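You operate a simulated robot arm through the tools that you are given. There is no shell and no other tool. Be economical: measure what you need, move in short steps, check, and stop when the job is done.

The job below is to be done with a simulated robot arm. You get a single attempt, and the scene is never put back.

JOB
Wipe the old grease off the slide block and brush on fresh grease from the red tub.
Fine: rag pad and brush go back, the lid goes back on the tub.

The check looks at the end state, three seconds after you hand in, the way a careful person would. Anything else that was tipped, shoved, dropped, spilled or broken makes it a failure. Lids that push on must go on centred and level and be pressed home; caps that screw on are set level and turned clockwise until they are tight.

ROBOT AND FRAMES
A 6-joint arm with a two-finger parallel gripper, fixed in place. Base frame: the origin is at the foot of the arm, x ahead of it, y to its left, z up; the work surface is at about z = 800. Readings come in mm, rad, newtons and seconds.
With the tool pointing down near the work surface it reaches from about 260 to 680 mm from the base axis. Its first joint turns from -1.152 to 1.152 rad. Payload 2.9 kg.
The tool frame sits at the grasp point between the pads (the TCP): z along the fingers, y along the line on which they close. The tips reach 30 mm beyond it. Largest opening 110 mm; finger width 20, thickness 10; the body of the gripper, 48 by 112 mm, starts 55 mm behind the TCP.
Orientation is that of the tool frame in the base frame, as [roll, pitch, yaw] about the fixed x, y, z axes, in that order (R = Rz(yaw) Ry(pitch) Rx(roll)). With the fingers straight down and closing along the base's y, the tool's x points along the base's -x, its y along +y and its z along -z.

CONTROLS
- The arm moves only by the tool send_rows. Its argument "moves" is a list that holds one entry, the list of rows, each a list of 6 numbers: the shift along the tool's x, y, z in units of 300 mm (1.0 is 300 mm), then the turn, a rotation vector about the tool's x, y, z in units of 90 degrees (1.0 is 90 degrees). In form: [[[x, y, z, rx, ry, rz], ...]]. A call has 1 to 20 rows; each row is the pose to reach, as a shift and turn from the pose commanded when the call began, along the tool's axes at that moment. "jaw" is the finger opening in mm, from 0 to 110, set as the call begins (left out, the last holds). A call with a number of a shift or a turn outside -1 to 1 is refused whole. Each row takes 0.2 s and may step no farther than 50 mm and 0.15 rad from the row before; otherwise, or with a gripper value out of range, the whole call is refused. A pose out of reach is approached as far as the arm can. The call stops where the force on the tool passes 40 N (or 10 N more than at its start, if that is more) or the arm is blocked; 0.2 s more then pass. The fingers move at their own pace (about 108 mm/s each) and stop on an object; they squeeze with about 35 N. The grip force told is the motor's: it shows also when the fingers shut on nothing. Time passes only in rows, and 0.2 s behind the last, so rows that repeat a pose let the fingers close. The reply holds the time, the measured pose of the TCP, the force on the tool along the base axes, the opening and the grip force, in the units named above and with some noise.
- Cameras (640 x 400 px; columns grow to the right, rows downward): "scene" is fixed at [65.7, 422.1, 1389.7]; the picture's right is [-0.86, -0.51, 0.00], its down [-0.26, 0.45, -0.85] and it looks along [0.43, -0.74, -0.52] (base axes); focal length 356 px, centre (320, 200). "wrist" rides on the gripper at [-36, 0, -57] in the tool frame; the picture's right is [0.00, -1.00, 0.00], its down [0.97, 0.00, -0.24] and it looks along [0.24, 0.00, 0.97] (tool axes); focal length 218 px, centre (320, 200).
- capture(camera): a new picture of that camera. It takes no simulated time.
- measure_at(camera, pixels): there is no depth. For up to 12 entries [column, row, z] of the newest picture of that camera ("zoom" is the newest enlarged one), the place [x, y] in the base frame at which the ray of that pixel passes the height z, good to about 2 mm. It takes no simulated time.
- inspect(camera, box): a new picture of the part [left, top, right, bottom] of that camera's present view, enlarged. It takes no simulated time.
- job_done(): hands the job in; it is judged then, once.

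Work in short steps. Measure before you move; look again where a grasp or a placing could have gone wrong, and mend it. You have 80 turns and 46 pictures in all, those below and enlarged ones among them. Open the gripper and draw the arm clear of the work before you hand the job in, unless the task says otherwise; then end with one line.

The tools are called after "Emit:" as name(argument=value, ...) on one line, values as JSON. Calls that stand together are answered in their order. send_rows: Moves the arm, as the interface text tells. Its arguments: {"type":"object","properties":{"moves":{"type":"array","items":{"type":"array","items":{"type":"array","items":{"type":"number"}}}},"jaw":{"type":"number"}},"required":["moves"]} The other tools are called the same way: capture (camera) takes a picture; measure_at (camera, pixels) gives the place at which the rays of pixels pass given heights; inspect (camera, box) takes an enlarged picture of a part of a camera's view; job_done () hands the job in.

At the start:

```text
clock: 0.0
tool_pos: [304.2, -185.1, 1167.4]
tcp_rot: [-3.141, 0.001, 3.142]
force: [-0.1, 0.1, 0.3]
width: 109.9
finger_force: 0.0
```

scene: 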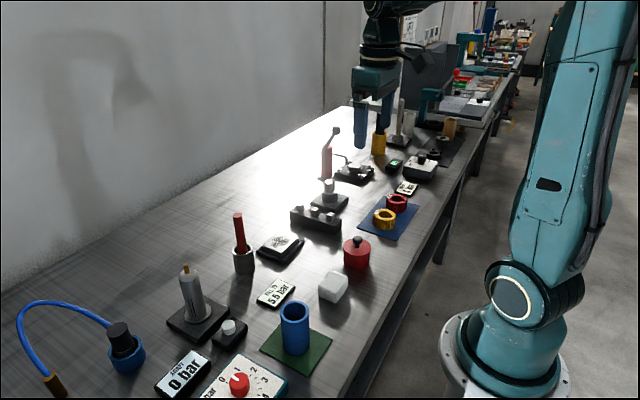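
wrist: 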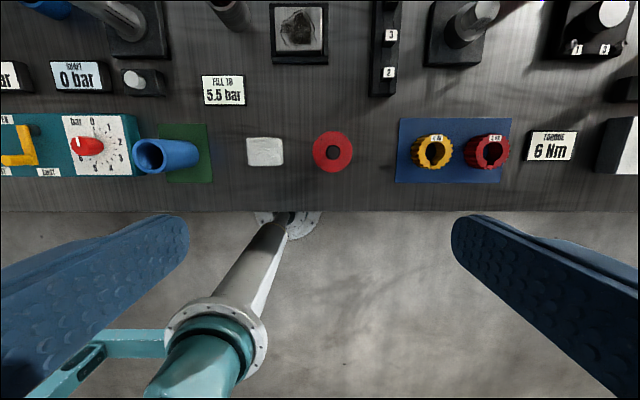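

The scene shows a stained block at (280,248), a white pad at (333,287), a red tub with a knobbed lid at (357,253) and a red-handled brush in a cup at (241,245). I'll enlarge both views of that area before measuring.

Emit:
inspect(camera="scene", box=[200, 190, 400, 315])

Emit:
inspect(camera="wrist", box=[190, 0, 390, 200])

```text
3.20 times, centred on (300, 252) of scene
```

zoom: 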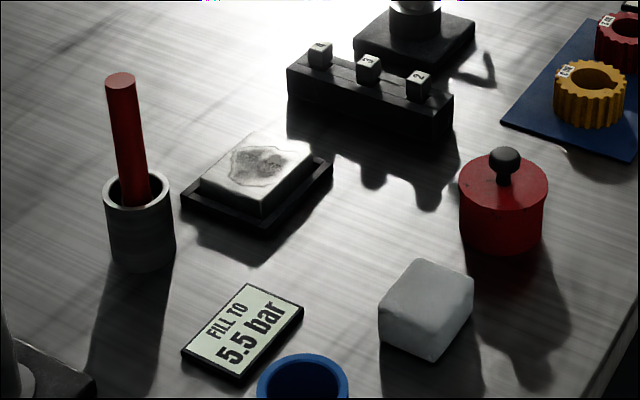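

```text
2.00 times, centred on (290, 100) of wrist
```

zoom: 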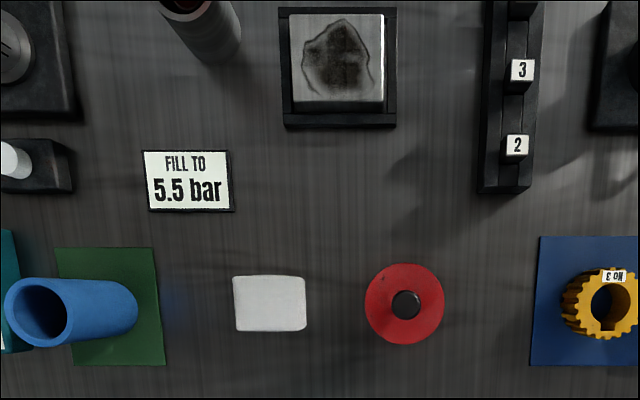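

Measuring the objects from both cameras at several candidate heights, so I can triangulate heights as well as positions.

Emit:
measure_at(camera="zoom", pixels=[[291, 15, 820], [383, 15, 820], [293, 100, 820], [383, 100, 820], [404, 303, 850], [404, 303, 880], [366, 303, 850], [443, 303, 850], [234, 276, 830], [306, 276, 830], [236, 331, 830], [306, 331, 830]])

Emit:
measure_at(camera="scene", pixels=[[357.8, 237.5, 860], [357.8, 237.5, 880], [357.5, 247.8, 840], [357.5, 247.8, 860], [356, 269, 800], [237.5, 215, 900], [237.5, 215, 940], [237.5, 215, 980], [242.8, 249.4, 840], [242.8, 249.4, 870], [244.7, 274.4, 800], [335, 274, 840]])

Emit:
measure_at(camera="scene", pixels=[[319, 283, 835], [334, 271, 835], [348, 279, 835], [333, 293, 835], [334, 303, 800], [319, 294, 800], [345, 288, 800], [262, 248, 820], [277, 232, 820], [299, 236, 820], [281, 254, 820], [281, 257, 810]])

```text
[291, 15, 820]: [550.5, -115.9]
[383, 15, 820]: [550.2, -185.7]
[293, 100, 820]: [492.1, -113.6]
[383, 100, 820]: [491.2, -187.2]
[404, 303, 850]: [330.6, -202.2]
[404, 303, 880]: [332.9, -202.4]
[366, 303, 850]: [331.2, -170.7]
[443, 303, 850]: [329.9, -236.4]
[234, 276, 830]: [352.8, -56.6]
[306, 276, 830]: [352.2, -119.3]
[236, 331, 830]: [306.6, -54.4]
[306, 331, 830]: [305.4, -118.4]
```

```text
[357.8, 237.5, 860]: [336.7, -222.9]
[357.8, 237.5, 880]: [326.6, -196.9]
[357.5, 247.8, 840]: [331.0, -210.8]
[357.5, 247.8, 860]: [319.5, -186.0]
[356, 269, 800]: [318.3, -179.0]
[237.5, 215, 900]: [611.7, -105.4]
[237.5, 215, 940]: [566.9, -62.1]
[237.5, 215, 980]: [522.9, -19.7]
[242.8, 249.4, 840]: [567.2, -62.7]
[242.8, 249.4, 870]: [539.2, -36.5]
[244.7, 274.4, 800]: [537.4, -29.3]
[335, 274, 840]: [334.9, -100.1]
```

```text
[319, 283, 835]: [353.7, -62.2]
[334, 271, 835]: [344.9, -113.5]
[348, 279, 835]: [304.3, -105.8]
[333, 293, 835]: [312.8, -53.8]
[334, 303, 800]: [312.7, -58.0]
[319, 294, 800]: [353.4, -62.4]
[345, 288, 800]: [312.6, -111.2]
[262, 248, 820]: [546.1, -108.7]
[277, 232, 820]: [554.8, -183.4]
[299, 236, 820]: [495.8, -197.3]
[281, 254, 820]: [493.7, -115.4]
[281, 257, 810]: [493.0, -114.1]
```

The pad is about 46 × 62 mm at (329, -86), the tub is at (331, -203) and the block spans x 491–550, y -115…-187. I'll move above the pad with the opening at 90 mm to check its height and angle.

Emit:
send_rows(moves=[[[-0.014, 0.055, 0.115, 0, 0, 0], [-0.028, 0.11, 0.23, 0, 0, 0], [-0.042, 0.165, 0.345, 0, 0, 0], [-0.056, 0.22, 0.46, 0, 0, 0], [-0.07, 0.275, 0.575, 0, 0, 0], [-0.083, 0.33, 0.69, 0, 0, 0]]], jaw=90)

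Emit:
capture(camera="wrist")

```text
clock: 1.4
tool_pos: [329.6, -83.3, 960.3]
tcp_rot: [-3.14, -0.001, 3.14]
force: [-0.7, -0.4, 0.0]
width: 90.0
finger_force: 0.1
```

```text
41 pictures are left
```

wrist: 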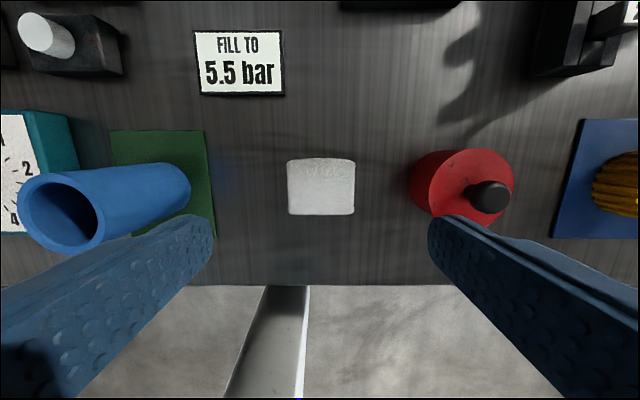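

The pad is axis-aligned, with its top face at columns 288–355 and rows about 180–214, and its +x face above that. I'm measuring its edges and the tub knob.

Emit:
measure_at(camera="wrist", pixels=[[288, 212, 835], [355, 212, 835], [288, 212, 840], [355, 212, 840], [322, 160, 800], [322, 180, 835], [322, 180, 840], [489, 197, 875], [489, 197, 865], [489, 184, 875], [489, 212, 875]])

Emit:
inspect(camera="wrist", box=[270, 140, 530, 240])

```text
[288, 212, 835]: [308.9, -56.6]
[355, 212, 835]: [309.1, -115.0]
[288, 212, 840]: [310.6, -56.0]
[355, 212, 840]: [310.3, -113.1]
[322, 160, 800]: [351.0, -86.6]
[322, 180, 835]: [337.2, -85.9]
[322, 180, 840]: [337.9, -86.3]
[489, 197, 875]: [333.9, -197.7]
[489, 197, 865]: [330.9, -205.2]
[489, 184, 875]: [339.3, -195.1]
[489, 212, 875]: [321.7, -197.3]
```

```text
2.46 times, centred on (400, 190) of wrist
```

zoom: 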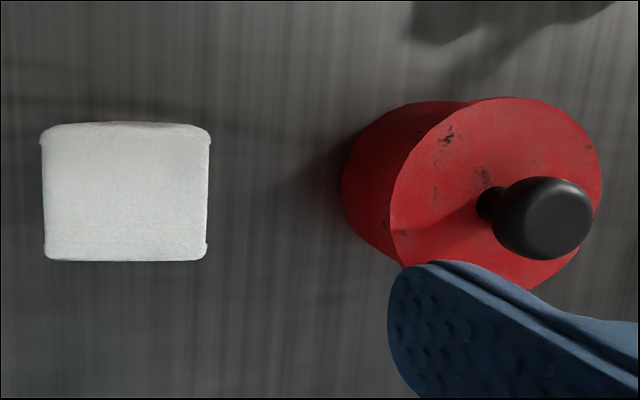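

The pad's centre is (330, -86), it is about 57 mm wide along y and its top is near z 837. I'll descend to TCP z 842, which puts the tips at 812, then close.

Emit:
send_rows(moves=[[[0, -0.009, 0.13, 0, 0, 0], [0, -0.009, 0.26, 0, 0, 0], [0, -0.009, 0.35, 0, 0, 0], [0, -0.009, 0.393, 0, 0, 0]]])

Emit:
send_rows(moves=[[[0, 0, 0, 0, 0, 0], [0, 0, 0, 0, 0, 0], [0, 0, 0, 0, 0, 0]]], jaw=45)

Emit:
capture(camera="wrist")

```text
clock: 2.4
tool_pos: [327.9, -88.2, 843.4]
tcp_rot: [3.141, 0.002, 3.141]
force: [0.1, 1.1, -0.2]
width: 90.0
finger_force: 0.0
```

```text
clock: 3.2
tool_pos: [328.0, -87.9, 842.8]
tcp_rot: [3.141, 0.0, -3.141]
force: [-1.0, 0.1, -0.5]
width: 58.9
finger_force: 35.7
```

```text
39 pictures are left
```

wrist: 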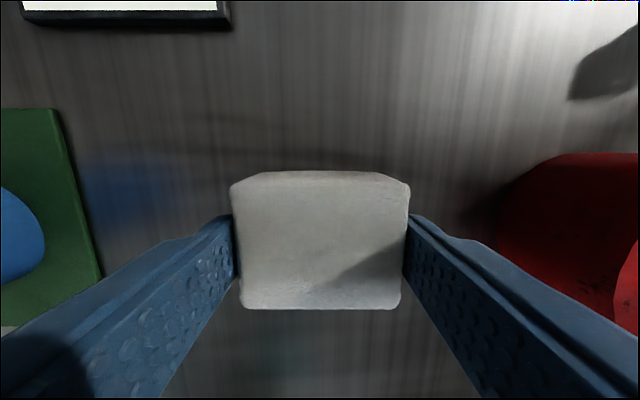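

The pad is gripped at 58.9 mm, with its underside about 43 mm below the TCP. I'll lift 80 mm and carry it above the block's centre at (521, -150).

Emit:
send_rows(moves=[[[0, 0, -0.1, 0, 0, 0], [0, 0, -0.2, 0, 0, 0], [0, 0, -0.267, 0, 0, 0], [-0.12, -0.04, -0.267, 0, 0, 0], [-0.24, -0.08, -0.267, 0, 0, 0], [-0.36, -0.12, -0.267, 0, 0, 0], [-0.48, -0.16, -0.267, 0, 0, 0], [-0.6, -0.2, -0.267, 0, 0, 0], [-0.643, -0.207, -0.267, 0, 0, 0]]])

Emit:
inspect(camera="scene", box=[200, 170, 400, 295])

Emit:
capture(camera="wrist")

```text
clock: 5.2
tool_pos: [522.2, -150.0, 922.8]
tcp_rot: [-3.141, 0.001, -3.141]
force: [-0.5, -0.4, -0.3]
width: 45.0
finger_force: 0.0
```

```text
3.20 times, centred on (300, 232) of scene
```

zoom: 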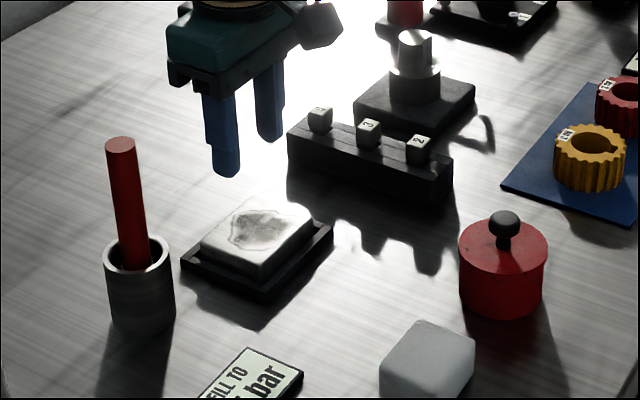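

```text
37 pictures are left
```

wrist: 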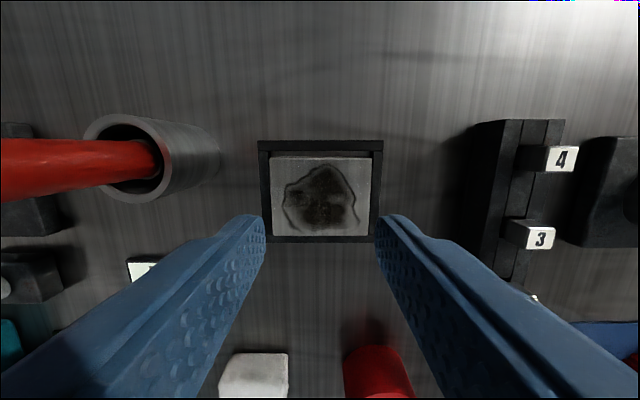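

The pad stayed behind: the width reads 45 and the scene shows the pad still on the table, so it slipped out. While I'm here I'll measure the block, cup and brush handle, then go back and grip the pad lower.

Emit:
measure_at(camera="wrist", pixels=[[271, 157, 822], [372, 157, 822], [271, 236, 822], [368, 236, 822], [258, 141, 806], [382, 141, 806], [265, 243, 806], [218, 156, 800], [123, 158, 850], [83, 158, 850], [162, 158, 850], [288, 353, 835]])

Emit:
send_rows(moves=[[[0.15, 0.05, 0, 0, 0, 0], [0.3, 0.1, 0, 0, 0, 0], [0.45, 0.15, 0, 0, 0, 0], [0.6, 0.2, 0, 0, 0, 0], [0.64, 0.213, 0, 0, 0, 0]]], jaw=90)

Emit:
capture(camera="wrist")

```text
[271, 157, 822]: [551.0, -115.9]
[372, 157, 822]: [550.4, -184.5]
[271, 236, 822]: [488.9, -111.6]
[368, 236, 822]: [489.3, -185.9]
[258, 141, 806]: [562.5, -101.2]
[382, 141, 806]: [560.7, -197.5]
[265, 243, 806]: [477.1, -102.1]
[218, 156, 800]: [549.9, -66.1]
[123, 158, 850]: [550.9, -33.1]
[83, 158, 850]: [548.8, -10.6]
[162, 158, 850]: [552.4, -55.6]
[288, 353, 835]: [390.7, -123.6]
```

```text
clock: 6.4
tool_pos: [327.7, -86.4, 923.3]
tcp_rot: [-3.142, 0.001, -3.141]
force: [-0.4, -0.1, -0.2]
width: 89.7
finger_force: 0.1
```

```text
36 pictures are left
```

wrist: 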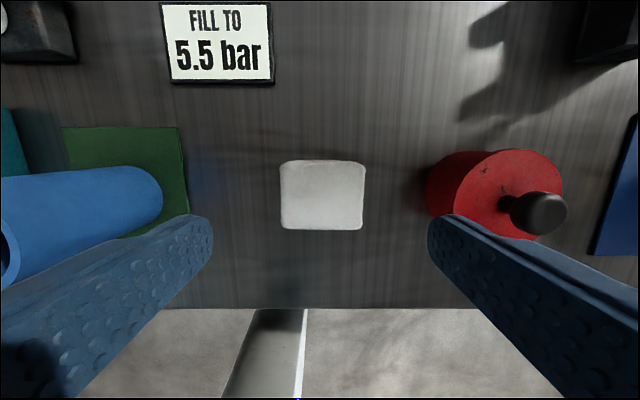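

The pad is still in place, centred at column 323. I'll grip it again lower, with TCP at 836 and tips at 806, command a smaller opening, then lift slowly and check.

Emit:
send_rows(moves=[[[-0.006, -0.002, 0.13, 0, 0, 0], [-0.006, -0.002, 0.24, 0, 0, 0], [-0.006, -0.002, 0.291, 0, 0, 0], [-0.006, -0.002, 0.291, 0, 0, 0]]])

Emit:
send_rows(moves=[[[0, 0, 0, 0, 0, 0], [0, 0, 0, 0, 0, 0], [0, 0, 0, 0, 0, 0], [0, 0, 0, 0, 0, 0]]], jaw=20)

Emit:
send_rows(moves=[[[0, 0, -0.01, 0, 0, 0], [0, 0, -0.02, 0, 0, 0], [0, 0, -0.04, 0, 0, 0], [0, 0, -0.06, 0, 0, 0], [0, 0, -0.08, 0, 0, 0]]])

Emit:
inspect(camera="scene", box=[260, 200, 420, 300])

```text
clock: 7.4
tool_pos: [331.6, -87.4, 836.5]
tcp_rot: [-3.139, 0.0, 3.142]
force: [0.0, -0.5, -0.4]
width: 90.3
finger_force: 0.0
```

```text
clock: 8.4
tool_pos: [333.0, -87.2, 835.3]
tcp_rot: [-3.141, 0.001, -3.14]
force: [-0.2, -0.4, 0.5]
width: 59.1
finger_force: 35.1
```

```text
clock: 9.6
tool_pos: [332.1, -86.3, 859.6]
tcp_rot: [3.141, 0.0, -3.141]
force: [0.3, 0.5, -0.3]
width: 59.2
finger_force: 35.1
```

```text
4.00 times, centred on (340, 250) of scene
```

zoom: 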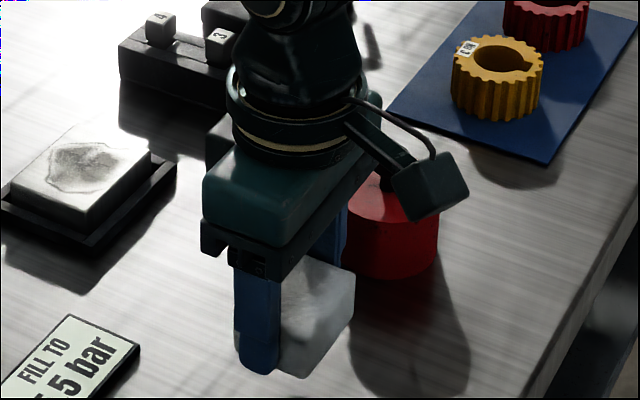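

The pad is held this time: width 59.2, force 35. I'll lift another 45 mm and carry it gently to above the block's centre.

Emit:
send_rows(moves=[[[0, 0, -0.04, 0, 0, 0], [0, 0, -0.09, 0, 0, 0], [0, 0, -0.14, 0, 0, 0], [-0.03, -0.01, -0.15, 0, 0, 0], [-0.09, -0.03, -0.15, 0, 0, 0], [-0.16, -0.053, -0.15, 0, 0, 0], [-0.23, -0.077, -0.15, 0, 0, 0], [-0.3, -0.1, -0.15, 0, 0, 0], [-0.37, -0.123, -0.15, 0, 0, 0], [-0.44, -0.147, -0.15, 0, 0, 0], [-0.51, -0.17, -0.15, 0, 0, 0], [-0.57, -0.19, -0.15, 0, 0, 0], [-0.61, -0.205, -0.15, 0, 0, 0], [-0.63, -0.212, -0.15, 0, 0, 0], [-0.63, -0.212, -0.15, 0, 0, 0]]])

Emit:
inspect(camera="scene", box=[200, 170, 360, 270])

```text
clock: 12.8
tool_pos: [521.0, -150.7, 904.4]
tcp_rot: [3.14, 0.0, 3.141]
force: [0.4, -0.1, 0.0]
width: 59.3
finger_force: 34.5
```

```text
4.00 times, centred on (280, 220) of scene
```

zoom: 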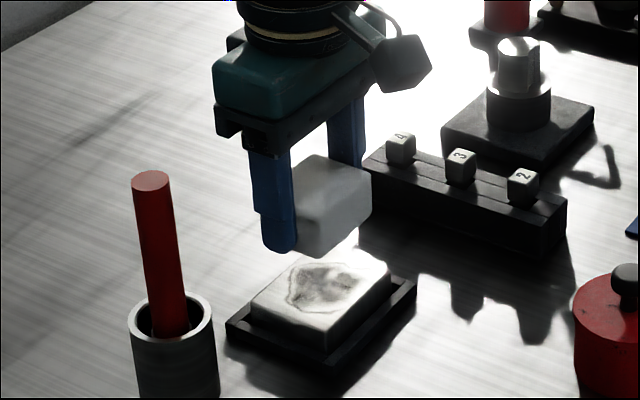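

The pad is held over the block. I'll descend to about TCP z 862, just above expected contact, then continue in small steps while watching the force.

Emit:
send_rows(moves=[[[0, 0, 0.05, 0, 0, 0], [0, 0, 0.09, 0, 0, 0], [0, 0, 0.12, 0, 0, 0], [0, 0, 0.14, 0, 0, 0], [0, 0, 0.14, 0, 0, 0]]])

Emit:
send_rows(moves=[[[0, 0, 0.007, 0, 0, 0], [0, 0, 0.007, 0, 0, 0]]])

Emit:
send_rows(moves=[[[0, 0, 0.007, 0, 0, 0], [0, 0, 0.007, 0, 0, 0]]])

```text
clock: 14.0
tool_pos: [520.3, -149.8, 861.5]
tcp_rot: [-3.14, 0.0, 3.142]
force: [-0.5, -0.1, -0.7]
width: 59.3
finger_force: 35.2
```

```text
clock: 14.6
tool_pos: [521.0, -149.8, 859.1]
tcp_rot: [-3.141, -0.002, -3.142]
force: [-0.7, 0.0, 0.2]
width: 59.4
finger_force: 34.9
```

```text
clock: 15.2
tool_pos: [521.6, -150.2, 859.3]
tcp_rot: [3.141, 0.002, -3.141]
force: [-1.9, 1.3, 9.8]
width: 59.0
finger_force: 34.8
```

Contact is at TCP z about 859 with 10 N. I'll wipe in overlapping strokes, ±15 mm in x and ±10 mm in y, at this light pressure.

Emit:
send_rows(moves=[[[0.025, 0, 0, 0, 0, 0], [0.05, 0, 0, 0, 0, 0], [0.05, 0.033, 0, 0, 0, 0], [0.025, 0.033, 0, 0, 0, 0], [0, 0.033, 0, 0, 0, 0], [-0.025, 0.033, 0, 0, 0, 0], [-0.05, 0.033, 0, 0, 0, 0], [-0.05, 0, 0, 0, 0, 0], [-0.025, 0, 0, 0, 0, 0], [0, 0, 0, 0, 0, 0], [0.025, 0, 0, 0, 0, 0], [0.05, 0, 0, 0, 0, 0], [0.05, -0.033, 0, 0, 0, 0], [0.025, -0.033, 0, 0, 0, 0], [0, -0.033, 0, 0, 0, 0], [-0.025, -0.033, 0, 0, 0, 0], [-0.05, -0.033, 0, 0, 0, 0], [-0.05, 0, 0, 0, 0, 0], [-0.025, 0, 0, 0, 0, 0], [0, 0, 0, 0, 0, 0]]])

Emit:
send_rows(moves=[[[0, 0, -0.03, 0, 0, 0], [0, 0, -0.08, 0, 0, 0], [0.05, 0, -0.15, 0, 0, 0], [0.12, 0.03, -0.15, 0, 0, 0], [0.19, 0.06, -0.15, 0, 0, 0], [0.25, 0.08, -0.15, 0, 0, 0], [0.25, 0.08, -0.15, 0, 0, 0]]])

Emit:
inspect(camera="scene", box=[200, 180, 360, 280])

```text
clock: 19.4
tool_pos: [523.0, -149.8, 858.1]
tcp_rot: [-3.141, 0.006, -3.14]
force: [9.8, 3.0, 20.5]
width: 59.5
finger_force: 35.1
```

```text
clock: 21.0
tool_pos: [444.6, -126.8, 903.5]
tcp_rot: [3.141, 0.0, -3.141]
force: [-0.3, -0.1, -0.7]
width: 59.3
finger_force: 34.9
```

```text
4.00 times, centred on (280, 230) of scene
```

zoom: 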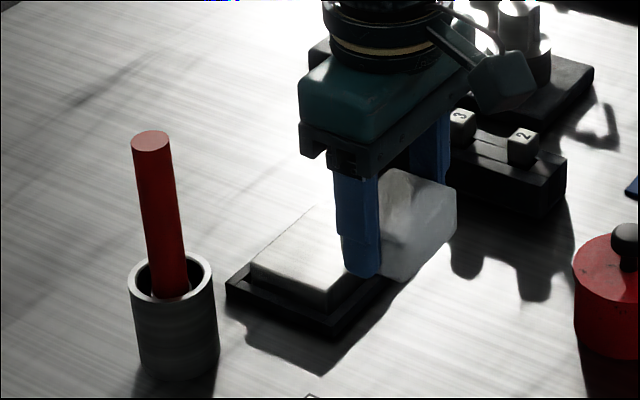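

The visible part of the block looks clean. I'll carry the pad back above its home and check the whole block.

Emit:
send_rows(moves=[[[0.04, 0.014, 0, 0, 0, 0], [0.11, 0.039, 0, 0, 0, 0], [0.18, 0.064, 0, 0, 0, 0], [0.25, 0.089, 0, 0, 0, 0], [0.31, 0.11, 0, 0, 0, 0], [0.36, 0.128, 0, 0, 0, 0], [0.375, 0.133, 0, 0, 0, 0], [0.375, 0.133, 0, 0, 0, 0]]])

Emit:
inspect(camera="scene", box=[220, 190, 380, 290])

```text
clock: 22.8
tool_pos: [334.2, -86.6, 903.1]
tcp_rot: [3.141, 0.0, -3.139]
force: [0.3, -0.2, -0.1]
width: 59.2
finger_force: 35.0
```

```text
4.00 times, centred on (300, 240) of scene
```

zoom: 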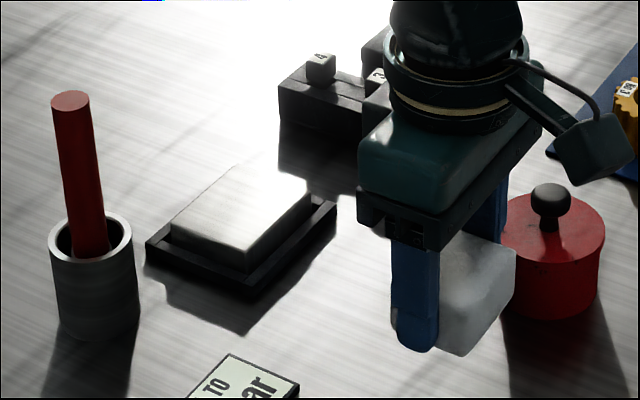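

The block is clean. I'll lower the pad to its home spot, feeling for the table near TCP z 836.

Emit:
send_rows(moves=[[[0, 0, 0.05, 0, 0, 0], [0, 0, 0.11, 0, 0, 0], [0, 0, 0.16, 0, 0, 0], [0, 0, 0.2, 0, 0, 0], [0, 0, 0.215, 0, 0, 0], [0, 0, 0.215, 0, 0, 0]]])

Emit:
send_rows(moves=[[[0, 0, 0.005, 0, 0, 0], [0, 0, 0.005, 0, 0, 0]]])

Emit:
send_rows(moves=[[[0, 0, 0.004, 0, 0, 0], [0, 0, 0.004, 0, 0, 0]]])

```text
clock: 24.2
tool_pos: [333.7, -86.6, 838.6]
tcp_rot: [-3.141, 0.0, -3.142]
force: [-0.6, -0.2, -0.3]
width: 58.9
finger_force: 34.7
```

```text
clock: 24.8
tool_pos: [334.6, -86.6, 837.5]
tcp_rot: [3.14, -0.001, -3.141]
force: [0.4, 0.5, -1.0]
width: 59.0
finger_force: 34.9
```

```text
clock: 25.4
tool_pos: [333.0, -86.4, 835.1]
tcp_rot: [3.14, 0.001, 3.141]
force: [-0.3, -0.1, 0.8]
width: 59.3
finger_force: 34.9
```

The readings match the original grasp height, so the pad is on the table. I'll open and rise.

Emit:
send_rows(moves=[[[0, 0, 0, 0, 0, 0], [0, 0, 0, 0, 0, 0], [0, 0, -0.05, 0, 0, 0], [0, 0, -0.15, 0, 0, 0], [0, 0, -0.3, 0, 0, 0], [0, 0, -0.4, 0, 0, 0], [0, -0.13, -0.4, 0, 0, 0], [0, -0.26, -0.4, 0, 0, 0], [0, -0.389, -0.4, 0, 0, 0], [0, -0.389, -0.4, 0, 0, 0]]], jaw=90)

Emit:
capture(camera="wrist")

Emit:
inspect(camera="scene", box=[280, 220, 440, 320])

```text
clock: 27.6
tool_pos: [332.4, -203.5, 955.5]
tcp_rot: [-3.141, 0.0, 3.141]
force: [-0.1, -0.3, 0.3]
width: 89.9
finger_force: 0.0
```

```text
31 pictures are left
```

wrist: 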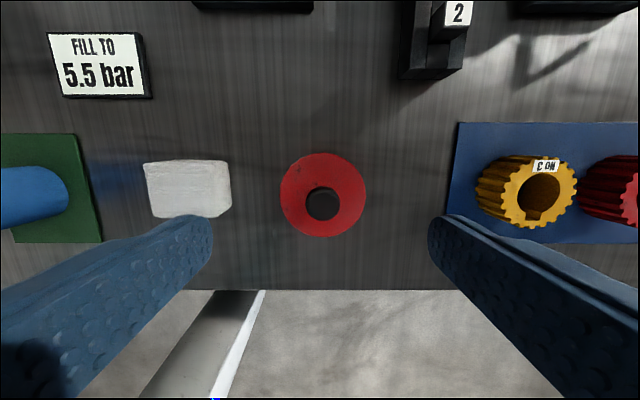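

```text
4.00 times, centred on (360, 270) of scene
```

zoom: 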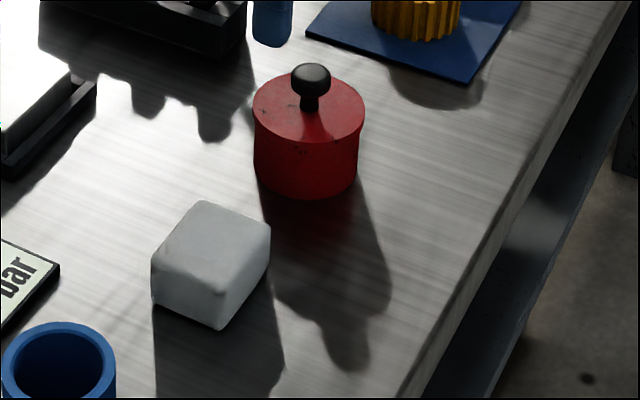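

The pad is back neatly. Now I'm measuring the knob at about (322,204) and the lid edges.

Emit:
measure_at(camera="wrist", pixels=[[322, 204, 870], [322, 204, 860], [304, 204, 865], [341, 204, 865], [281, 195, 845], [366, 195, 845], [323, 153, 845], [323, 238, 845]])

Emit:
measure_at(camera="zoom", pixels=[[308, 106, 835], [308, 106, 840], [308, 106, 845], [308, 106, 850], [311, 82, 860], [311, 82, 865], [311, 82, 870], [311, 82, 875], [253, 110, 840], [365, 110, 840]])

```text
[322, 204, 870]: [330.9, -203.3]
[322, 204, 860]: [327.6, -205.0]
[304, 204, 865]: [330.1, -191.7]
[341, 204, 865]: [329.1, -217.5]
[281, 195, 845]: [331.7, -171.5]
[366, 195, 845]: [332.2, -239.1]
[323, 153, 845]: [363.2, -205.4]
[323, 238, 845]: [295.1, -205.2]
```

```text
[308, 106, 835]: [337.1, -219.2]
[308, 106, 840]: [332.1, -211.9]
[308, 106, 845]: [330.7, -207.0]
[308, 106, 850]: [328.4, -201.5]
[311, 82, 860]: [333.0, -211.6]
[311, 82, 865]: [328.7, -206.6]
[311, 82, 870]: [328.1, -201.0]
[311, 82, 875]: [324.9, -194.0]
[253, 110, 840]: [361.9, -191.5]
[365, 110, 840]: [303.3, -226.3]
```

The lid's centre is (330, -204.5), its top is near z 846 and the knob is 25 mm wide near z 866. I'll descend to TCP z 882, putting the tips about 6 mm above the lid, and close on the knob.

Emit:
send_rows(moves=[[[0.008, -0.003, 0.1, 0, 0, 0], [0.008, -0.003, 0.2, 0, 0, 0], [0.008, -0.003, 0.245, 0, 0, 0], [0.008, -0.003, 0.245, 0, 0, 0]]], jaw=60)

Emit:
send_rows(moves=[[[0, 0, 0, 0, 0, 0], [0, 0, 0, 0, 0, 0], [0, 0, 0, 0, 0, 0], [0, 0, 0, 0, 0, 0]]], jaw=0)

Emit:
capture(camera="wrist")

```text
clock: 28.6
tool_pos: [330.2, -203.4, 881.5]
tcp_rot: [3.141, 0.0, -3.141]
force: [-0.5, -0.3, 0.6]
width: 59.7
finger_force: 0.1
```

```text
clock: 29.6
tool_pos: [330.8, -203.3, 881.7]
tcp_rot: [-3.141, 0.001, 3.141]
force: [-0.5, 0.8, -0.2]
width: 21.9
finger_force: 34.7
```

```text
29 pictures are left
```

wrist: 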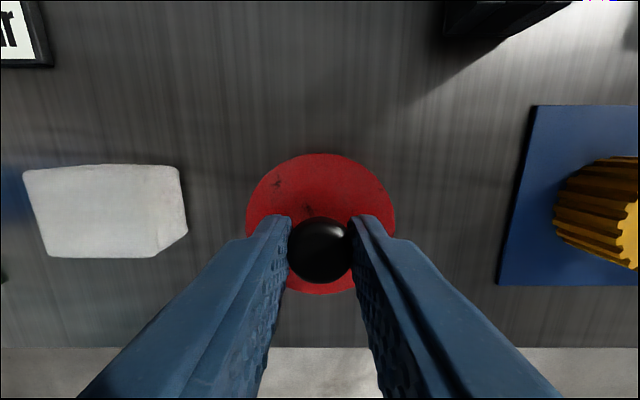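

The knob is gripped at 21.9 mm. I'll lift straight up slowly.

Emit:
send_rows(moves=[[[0, 0, -0.01, 0, 0, 0], [0, 0, -0.02, 0, 0, 0], [0, 0, -0.03, 0, 0, 0], [0, 0, -0.05, 0, 0, 0], [0, 0, -0.07, 0, 0, 0], [0, 0, -0.1, 0, 0, 0], [0, 0, -0.14, 0, 0, 0], [0, 0, -0.18, 0, 0, 0], [0, 0, -0.18, 0, 0, 0]]])

Emit:
inspect(camera="scene", box=[270, 190, 430, 290])

```text
clock: 31.6
tool_pos: [330.5, -203.8, 937.4]
tcp_rot: [-3.141, 0.001, -3.141]
force: [-0.4, -0.1, -0.3]
width: 22.2
finger_force: 35.2
```

```text
4.00 times, centred on (350, 240) of scene
```

zoom: 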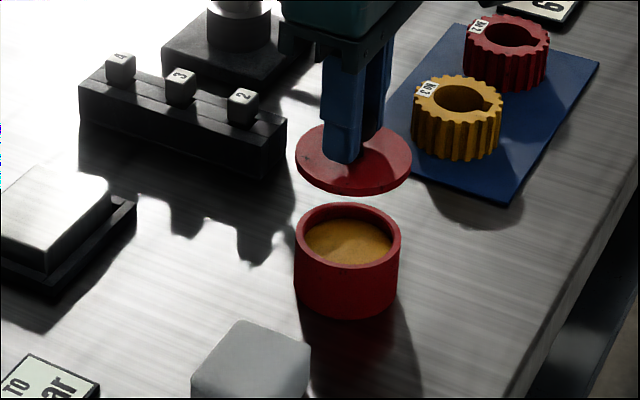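

The lid is off and held level, and grease is visible in the tub. I'll set the lid on the free table at about (405, -130), approaching to TCP z 852 first and then feeling for contact.

Emit:
send_rows(moves=[[[-0.05, 0.05, 0, 0, 0, 0], [-0.12, 0.12, 0, 0, 0, 0], [-0.19, 0.19, 0, 0, 0, 0], [-0.248, 0.246, 0, 0, 0, 0], [-0.248, 0.246, 0.07, 0, 0, 0], [-0.248, 0.246, 0.15, 0, 0, 0], [-0.248, 0.246, 0.22, 0, 0, 0], [-0.248, 0.246, 0.27, 0, 0, 0], [-0.248, 0.246, 0.285, 0, 0, 0], [-0.248, 0.246, 0.285, 0, 0, 0]]])

Emit:
inspect(camera="scene", box=[240, 200, 400, 300])

```text
clock: 33.8
tool_pos: [406.0, -129.0, 850.4]
tcp_rot: [3.141, 0.0, 3.141]
force: [-0.2, 0.7, 0.2]
width: 22.2
finger_force: 35.2
```

```text
4.00 times, centred on (320, 250) of scene
```

zoom: 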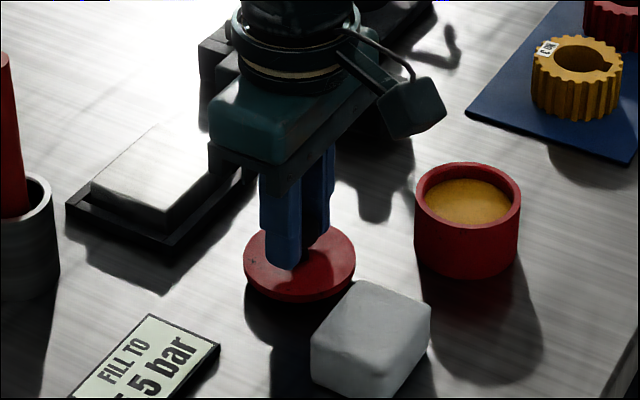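

The lid hangs close to the table and is clear of the pad and the tray. I'll lower it in small steps.

Emit:
send_rows(moves=[[[0, 0, 0.01, 0, 0, 0], [0, 0, 0.01, 0, 0, 0]]])

Emit:
send_rows(moves=[[[0, 0, 0.01, 0, 0, 0], [0, 0, 0.01, 0, 0, 0]]])

Emit:
send_rows(moves=[[[0, 0, 0.007, 0, 0, 0], [0, 0, 0.007, 0, 0, 0]]])

```text
clock: 34.4
tool_pos: [405.7, -130.2, 847.9]
tcp_rot: [3.14, 0.0, -3.141]
force: [-0.3, 0.1, -0.7]
width: 22.1
finger_force: 35.5
```

```text
clock: 35.0
tool_pos: [405.3, -130.5, 845.5]
tcp_rot: [-3.141, 0.002, 3.141]
force: [-5.3, 2.0, 21.2]
width: 22.2
finger_force: 35.2
```

```text
clock: 35.6
tool_pos: [405.3, -130.4, 844.6]
tcp_rot: [-3.139, 0.002, -3.141]
force: [-4.6, 3.0, 30.4]
width: 21.9
finger_force: 34.8
```

Contact came at TCP z about 846. I'll ease back up 3 mm to unload it, open and rise clear.

Emit:
send_rows(moves=[[[0, 0, -0.01, 0, 0, 0], [0, 0, -0.01, 0, 0, 0]]])

Emit:
send_rows(moves=[[[0, 0, 0, 0, 0, 0], [0, 0, 0, 0, 0, 0], [0, 0, -0.05, 0, 0, 0], [0, 0, -0.15, 0, 0, 0], [0, 0, -0.3, 0, 0, 0], [0, 0, -0.45, 0, 0, 0], [0, 0, -0.6, 0, 0, 0], [0, 0, -0.6, 0, 0, 0]]], jaw=60)

Emit:
capture(camera="wrist")

Emit:
capture(camera="scene")

```text
clock: 36.2
tool_pos: [404.1, -131.5, 844.5]
tcp_rot: [-3.141, -0.005, 3.142]
force: [-0.7, -0.9, -0.4]
width: 22.1
finger_force: 35.3
```

```text
clock: 38.0
tool_pos: [405.8, -129.0, 1027.2]
tcp_rot: [-3.14, 0.0, 3.141]
force: [0.0, -0.4, -0.6]
width: 60.1
finger_force: 0.0
```

```text
26 pictures are left
```

wrist: 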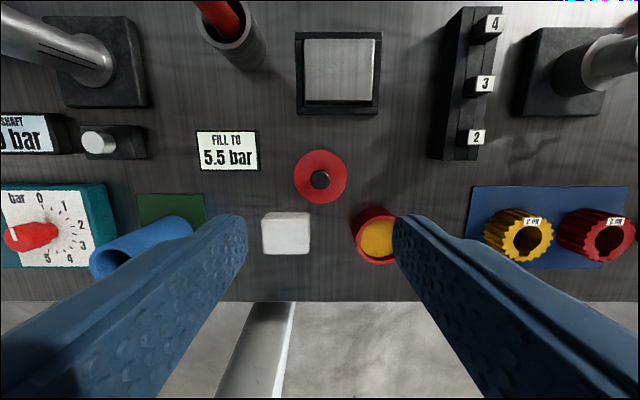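

```text
25 pictures are left
```

scene: 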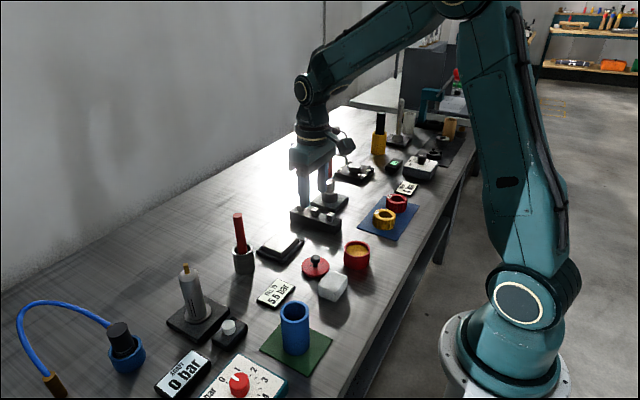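

The lid stands flat on the table. I'll move above the brush cup at (551, -33), staying at z 1027, to see how the handle leans.

Emit:
send_rows(moves=[[[-0.1, 0.07, 0, 0, 0, 0], [-0.22, 0.15, 0, 0, 0, 0], [-0.34, 0.23, 0, 0, 0, 0], [-0.44, 0.3, 0, 0, 0, 0], [-0.484, 0.32, 0, 0, 0, 0], [-0.484, 0.32, 0, 0, 0, 0]]], jaw=80)

Emit:
inspect(camera="wrist", box=[220, 80, 420, 280])

Emit:
inspect(camera="scene", box=[180, 150, 340, 290])

```text
clock: 39.4
tool_pos: [551.0, -34.2, 1025.0]
tcp_rot: [3.141, -0.001, 3.141]
force: [-0.4, 0.1, 0.6]
width: 79.9
finger_force: 0.0
```

```text
2.00 times, centred on (320, 180) of wrist
```

zoom: 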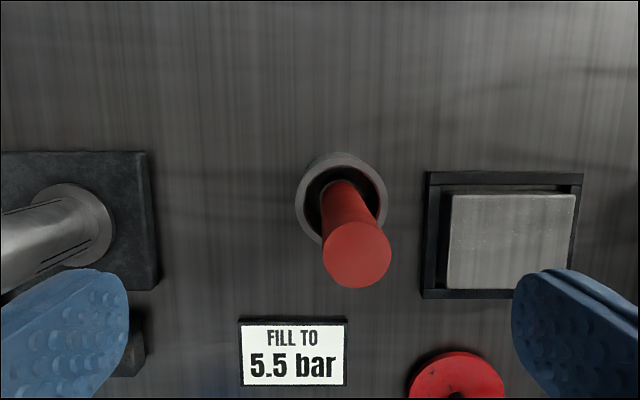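

```text
2.86 times, centred on (260, 220) of scene
```

zoom: 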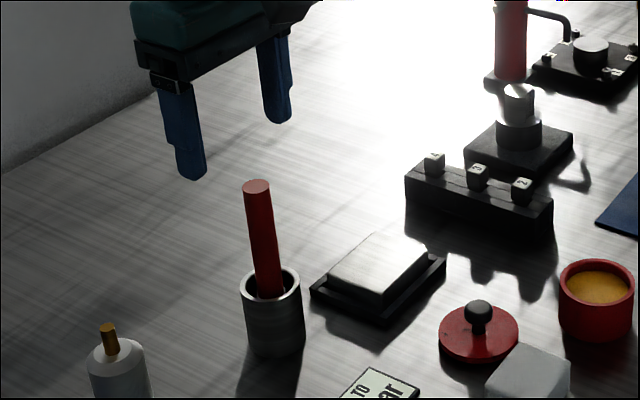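

Combining both views, the cup's centre is about (552, -45) with its rim near z 860. The handle is roughly vertical, with its top near (550, -45, 955) and about 20 mm thick. I'll centre over it, descend partway to z 985 and verify.

Emit:
send_rows(moves=[[[0.002, -0.036, 0, 0, 0, 0], [0.002, -0.036, 0.06, 0, 0, 0], [0.002, -0.036, 0.1, 0, 0, 0], [0.002, -0.036, 0.1, 0, 0, 0]]], jaw=70)

Emit:
capture(camera="wrist")

Emit:
measure_at(camera="zoom", pixels=[[257, 187, 945], [257, 187, 955], [257, 187, 965], [272, 282, 855], [272, 282, 862]])

```text
clock: 40.4
tool_pos: [549.9, -43.5, 996.0]
tcp_rot: [3.141, -0.001, 3.142]
force: [0.2, -0.2, -0.2]
width: 70.1
finger_force: 0.1
```

```text
22 pictures are left
```

wrist: 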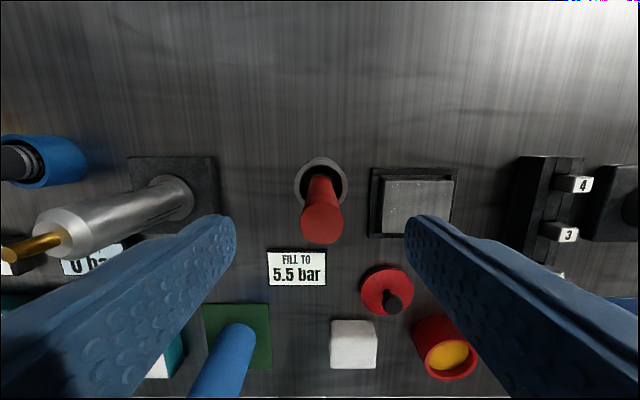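

```text
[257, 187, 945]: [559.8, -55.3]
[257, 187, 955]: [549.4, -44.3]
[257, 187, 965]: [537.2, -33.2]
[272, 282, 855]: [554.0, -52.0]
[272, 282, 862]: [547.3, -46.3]
```

The handle top at (322,224) lines up with the TCP in y, and in x at about 550. I'll descend to TCP z 915 and close.

Emit:
send_rows(moves=[[[0, -0.003, 0.08, 0, 0, 0], [0, -0.003, 0.16, 0, 0, 0], [0, -0.003, 0.23, 0, 0, 0], [0, -0.003, 0.27, 0, 0, 0], [0, -0.003, 0.27, 0, 0, 0]]])

Emit:
send_rows(moves=[[[0, 0, 0, 0, 0, 0], [0, 0, 0, 0, 0, 0], [0, 0, 0, 0, 0, 0], [0, 0, 0, 0, 0, 0]]], jaw=0)

Emit:
inspect(camera="scene", box=[160, 170, 320, 290])

```text
clock: 41.6
tool_pos: [550.7, -45.6, 914.4]
tcp_rot: [-3.141, -0.001, -3.141]
force: [0.7, -0.5, -0.4]
width: 70.0
finger_force: 0.0
```

```text
clock: 42.6
tool_pos: [549.9, -45.2, 914.7]
tcp_rot: [-3.141, 0.0, -3.14]
force: [-0.2, 0.8, -0.5]
width: 19.8
finger_force: 35.2
```

```text
3.33 times, centred on (240, 230) of scene
```

zoom: 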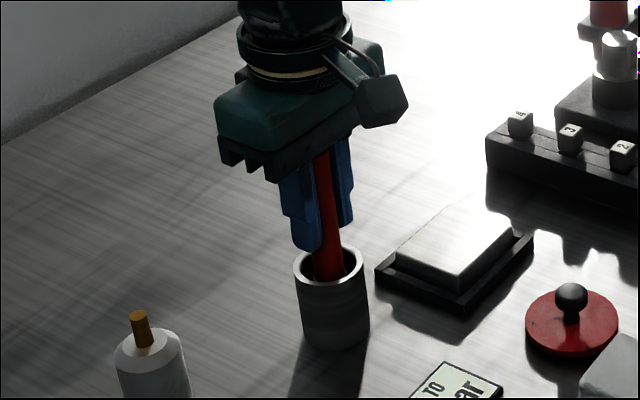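

The brush is gripped at 19.8 mm, with its home TCP at (550, -45.3, 914.6). I'll lift it straight up 90 mm.

Emit:
send_rows(moves=[[[0, 0, -0.02, 0, 0, 0], [0, 0, -0.06, 0, 0, 0], [0, 0, -0.12, 0, 0, 0], [0, 0, -0.18, 0, 0, 0], [0, 0, -0.24, 0, 0, 0], [0, 0, -0.28, 0, 0, 0], [0, 0, -0.3, 0, 0, 0], [0, 0, -0.3, 0, 0, 0]]])

Emit:
inspect(camera="scene", box=[160, 150, 320, 270])

```text
clock: 44.4
tool_pos: [549.4, -46.6, 1005.1]
tcp_rot: [-3.141, 0.0, 3.141]
force: [-0.2, 0.6, -0.8]
width: 19.9
finger_force: 35.3
```

```text
3.33 times, centred on (240, 210) of scene
```

zoom: 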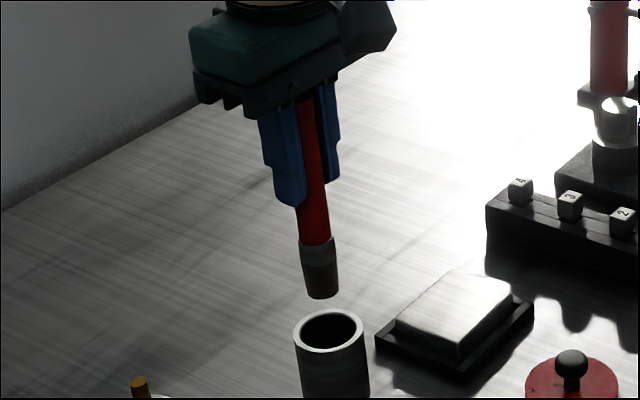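

The brush is out, with its tip at zoom (322,293). I'm measuring the tip height and the tub's interior.

Emit:
measure_at(camera="zoom", pixels=[[322, 293, 870], [322, 293, 880], [322, 293, 890], [322, 293, 900], [331, 331, 850], [331, 331, 860]])

Emit:
inspect(camera="scene", box=[300, 220, 400, 290])

```text
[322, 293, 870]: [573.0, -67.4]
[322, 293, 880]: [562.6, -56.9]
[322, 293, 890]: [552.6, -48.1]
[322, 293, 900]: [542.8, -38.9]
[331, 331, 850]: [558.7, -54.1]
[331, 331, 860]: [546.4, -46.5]
```

```text
5.71 times, centred on (350, 255) of scene
```

zoom: 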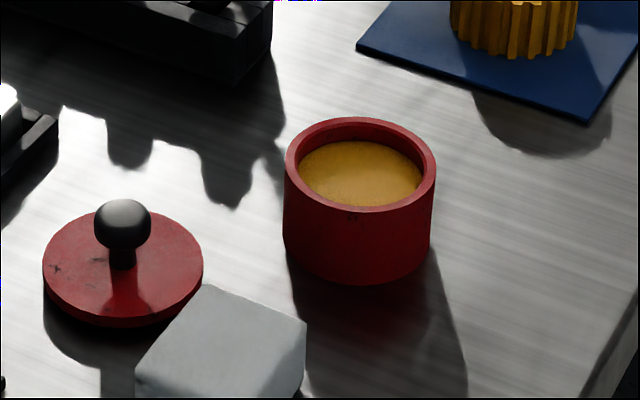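

The tip sits about 113 mm below the TCP. I'm measuring the tub rim and grease surface for the dip.

Emit:
measure_at(camera="zoom", pixels=[[360, 165, 838], [360, 165, 842], [360, 165, 846], [360, 125, 842], [360, 141, 842], [360, 141, 834], [360, 141, 828], [360, 207, 842], [290, 165, 842], [430, 165, 842]])

```text
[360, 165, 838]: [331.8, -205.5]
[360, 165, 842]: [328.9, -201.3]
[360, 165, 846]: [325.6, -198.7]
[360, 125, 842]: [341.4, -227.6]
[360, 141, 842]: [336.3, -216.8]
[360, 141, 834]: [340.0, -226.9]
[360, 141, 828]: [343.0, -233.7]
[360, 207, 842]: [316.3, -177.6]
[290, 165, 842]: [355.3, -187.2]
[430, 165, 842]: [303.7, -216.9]
```

The rim is near z 840 with its centre at (330, -204), and the grease surface is near z 832. I'll carry the brush over the tub with its tip at about z 892 and look from the scene camera.

Emit:
send_rows(moves=[[[0.04, -0.029, 0, 0, 0, 0], [0.12, -0.086, 0, 0, 0, 0], [0.21, -0.15, 0, 0, 0, 0], [0.3, -0.215, 0, 0, 0, 0], [0.39, -0.28, 0, 0, 0, 0], [0.48, -0.345, 0, 0, 0, 0], [0.57, -0.409, 0, 0, 0, 0], [0.65, -0.467, 0, 0, 0, 0], [0.71, -0.51, 0, 0, 0, 0], [0.731, -0.525, 0, 0, 0, 0], [0.731, -0.525, 0, 0, 0, 0]]])

Emit:
inspect(camera="scene", box=[280, 180, 440, 290])

```text
clock: 46.8
tool_pos: [331.1, -203.3, 1004.9]
tcp_rot: [3.141, 0.0, -3.141]
force: [-0.5, -0.6, -1.1]
width: 19.8
finger_force: 35.0
```

```text
3.64 times, centred on (360, 235) of scene
```

zoom: 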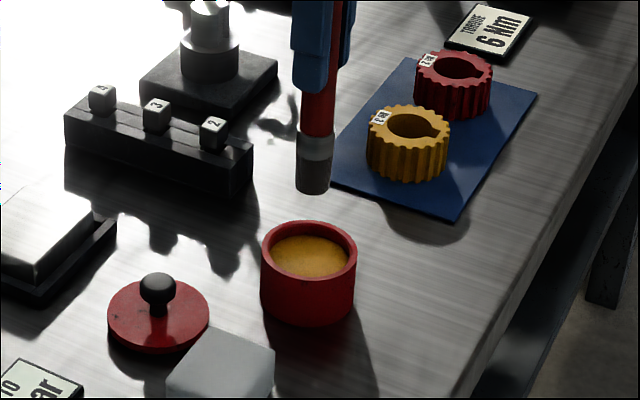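

The brush is aligned over the tub. I'll dip the tip about 8 mm into the grease, make a tiny swirl and hold.

Emit:
send_rows(moves=[[[0, 0, 0.07, 0, 0, 0], [0, 0, 0.14, 0, 0, 0], [0, 0, 0.19, 0, 0, 0], [0, 0, 0.227, 0, 0, 0], [0, 0, 0.227, 0, 0, 0]]])

Emit:
send_rows(moves=[[[0.015, 0, 0, 0, 0, 0], [0, 0.015, 0, 0, 0, 0], [-0.015, 0, 0, 0, 0, 0], [0, -0.015, 0, 0, 0, 0], [0, 0, 0, 0, 0, 0], [0, 0, 0, 0, 0, 0]]])

Emit:
send_rows(moves=[[[0, 0, -0.03, 0, 0, 0], [0, 0, -0.09, 0, 0, 0], [0, 0, -0.16, 0, 0, 0], [0, 0, -0.227, 0, 0, 0], [0, 0, -0.227, 0, 0, 0]]])

Emit:
inspect(camera="scene", box=[280, 180, 440, 290])

```text
clock: 48.0
tool_pos: [332.0, -202.8, 937.1]
tcp_rot: [-3.14, 0.005, -3.14]
force: [2.4, 4.7, 28.0]
width: 20.1
finger_force: 35.0
```

```text
clock: 49.4
tool_pos: [330.1, -202.5, 937.0]
tcp_rot: [3.14, -0.002, 3.14]
force: [-0.5, 0.0, -1.1]
width: 19.8
finger_force: 35.0
```

```text
clock: 50.6
tool_pos: [330.8, -204.2, 1006.2]
tcp_rot: [3.14, 0.0, 3.141]
force: [-0.2, -0.4, 0.3]
width: 19.8
finger_force: 34.9
```

```text
3.64 times, centred on (360, 235) of scene
```

zoom: 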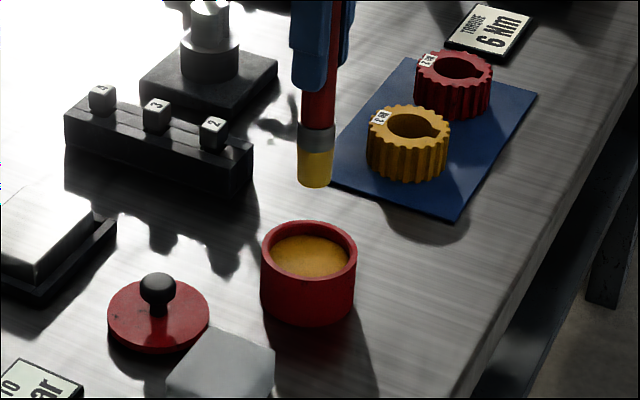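

The bristles are loaded and yellow. The brush was pushed up slightly in the grip, with its tip now at zoom row 185 against 193 before, so I'm re-measuring the tip height.

Emit:
measure_at(camera="zoom", pixels=[[314, 184, 885], [314, 184, 890], [314, 184, 895], [314, 184, 900], [314, 184, 905]])

```text
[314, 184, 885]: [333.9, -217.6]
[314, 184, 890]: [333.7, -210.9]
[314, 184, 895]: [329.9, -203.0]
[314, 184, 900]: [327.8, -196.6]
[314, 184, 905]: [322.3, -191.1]
```

The tip is now about 110 mm below the TCP. I'll carry the brush along y ≈ -190, not over the lid, to the block's near-right corner at (500, -175), then descend to TCP z 936 just above contact.

Emit:
send_rows(moves=[[[-0.04, 0.007, 0, 0, 0, 0], [-0.12, 0.02, 0, 0, 0, 0], [-0.21, 0.036, 0, 0, 0, 0], [-0.3, 0.052, 0, 0, 0, 0], [-0.39, 0.067, 0, 0, 0, 0], [-0.48, 0.083, 0, 0, 0, 0], [-0.54, 0.093, 0, 0, 0, 0], [-0.563, 0.097, 0, 0, 0, 0], [-0.563, 0.097, 0.08, 0, 0, 0], [-0.563, 0.097, 0.16, 0, 0, 0], [-0.563, 0.097, 0.21, 0, 0, 0], [-0.563, 0.097, 0.233, 0, 0, 0], [-0.563, 0.097, 0.233, 0, 0, 0]]])

Emit:
inspect(camera="scene", box=[220, 180, 340, 270])

```text
clock: 53.4
tool_pos: [498.9, -174.6, 935.0]
tcp_rot: [-3.142, -0.001, 3.141]
force: [-0.5, 0.8, -0.3]
width: 19.9
finger_force: 34.7
```

```text
4.44 times, centred on (280, 225) of scene
```

zoom: 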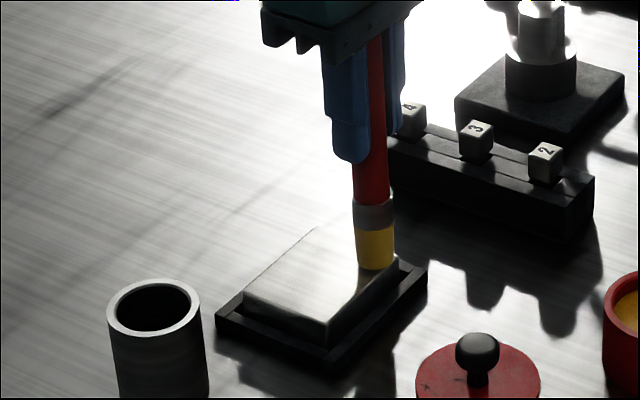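

The tip hovers just above the block's corner. I'm lowering it in small steps to feel contact.

Emit:
send_rows(moves=[[[0, 0, 0.006, 0, 0, 0], [0, 0, 0.006, 0, 0, 0]]])

Emit:
send_rows(moves=[[[0, 0, 0.006, 0, 0, 0], [0, 0, 0.006, 0, 0, 0]]])

Emit:
send_rows(moves=[[[0, 0, 0.005, 0, 0, 0], [0, 0, 0.005, 0, 0, 0]]])

```text
clock: 54.0
tool_pos: [499.9, -174.3, 932.7]
tcp_rot: [3.141, 0.0, -3.141]
force: [0.9, -0.2, 0.5]
width: 20.0
finger_force: 35.6
```

```text
clock: 54.6
tool_pos: [499.3, -173.7, 931.9]
tcp_rot: [-3.141, 0.002, -3.14]
force: [-2.0, -1.1, 11.3]
width: 19.8
finger_force: 35.1
```

```text
clock: 55.2
tool_pos: [499.8, -173.2, 932.0]
tcp_rot: [-3.139, 0.002, -3.141]
force: [-3.4, 0.7, 28.1]
width: 19.8
finger_force: 35.0
```

Contact is at TCP z about 932. I'll ease off 1.2 mm to roughly 10 N and brush parallel strokes along y at x = 499 and 513.

Emit:
send_rows(moves=[[[0, 0, -0.004, 0, 0, 0], [0, 0.029, -0.004, 0, 0, 0], [0, 0.058, -0.004, 0, 0, 0], [0, 0.087, -0.004, 0, 0, 0], [0, 0.116, -0.004, 0, 0, 0], [0, 0.145, -0.004, 0, 0, 0], [0, 0.173, -0.004, 0, 0, 0], [-0.023, 0.173, -0.004, 0, 0, 0], [-0.047, 0.173, -0.004, 0, 0, 0], [-0.047, 0.145, -0.004, 0, 0, 0], [-0.047, 0.116, -0.004, 0, 0, 0], [-0.047, 0.087, -0.004, 0, 0, 0], [-0.047, 0.058, -0.004, 0, 0, 0], [-0.047, 0.029, -0.004, 0, 0, 0], [-0.047, 0, -0.004, 0, 0, 0], [-0.07, 0, -0.004, 0, 0, 0], [-0.093, 0, -0.004, 0, 0, 0]]])

Emit:
inspect(camera="scene", box=[220, 180, 340, 270])

```text
clock: 58.8
tool_pos: [527.4, -173.3, 930.6]
tcp_rot: [-3.139, 0.0, -3.141]
force: [-0.4, 0.5, -0.6]
width: 19.7
finger_force: 34.6
```

```text
4.44 times, centred on (280, 225) of scene
```

zoom: 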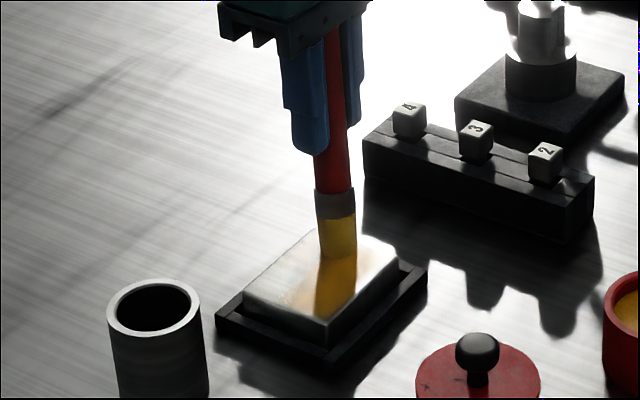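

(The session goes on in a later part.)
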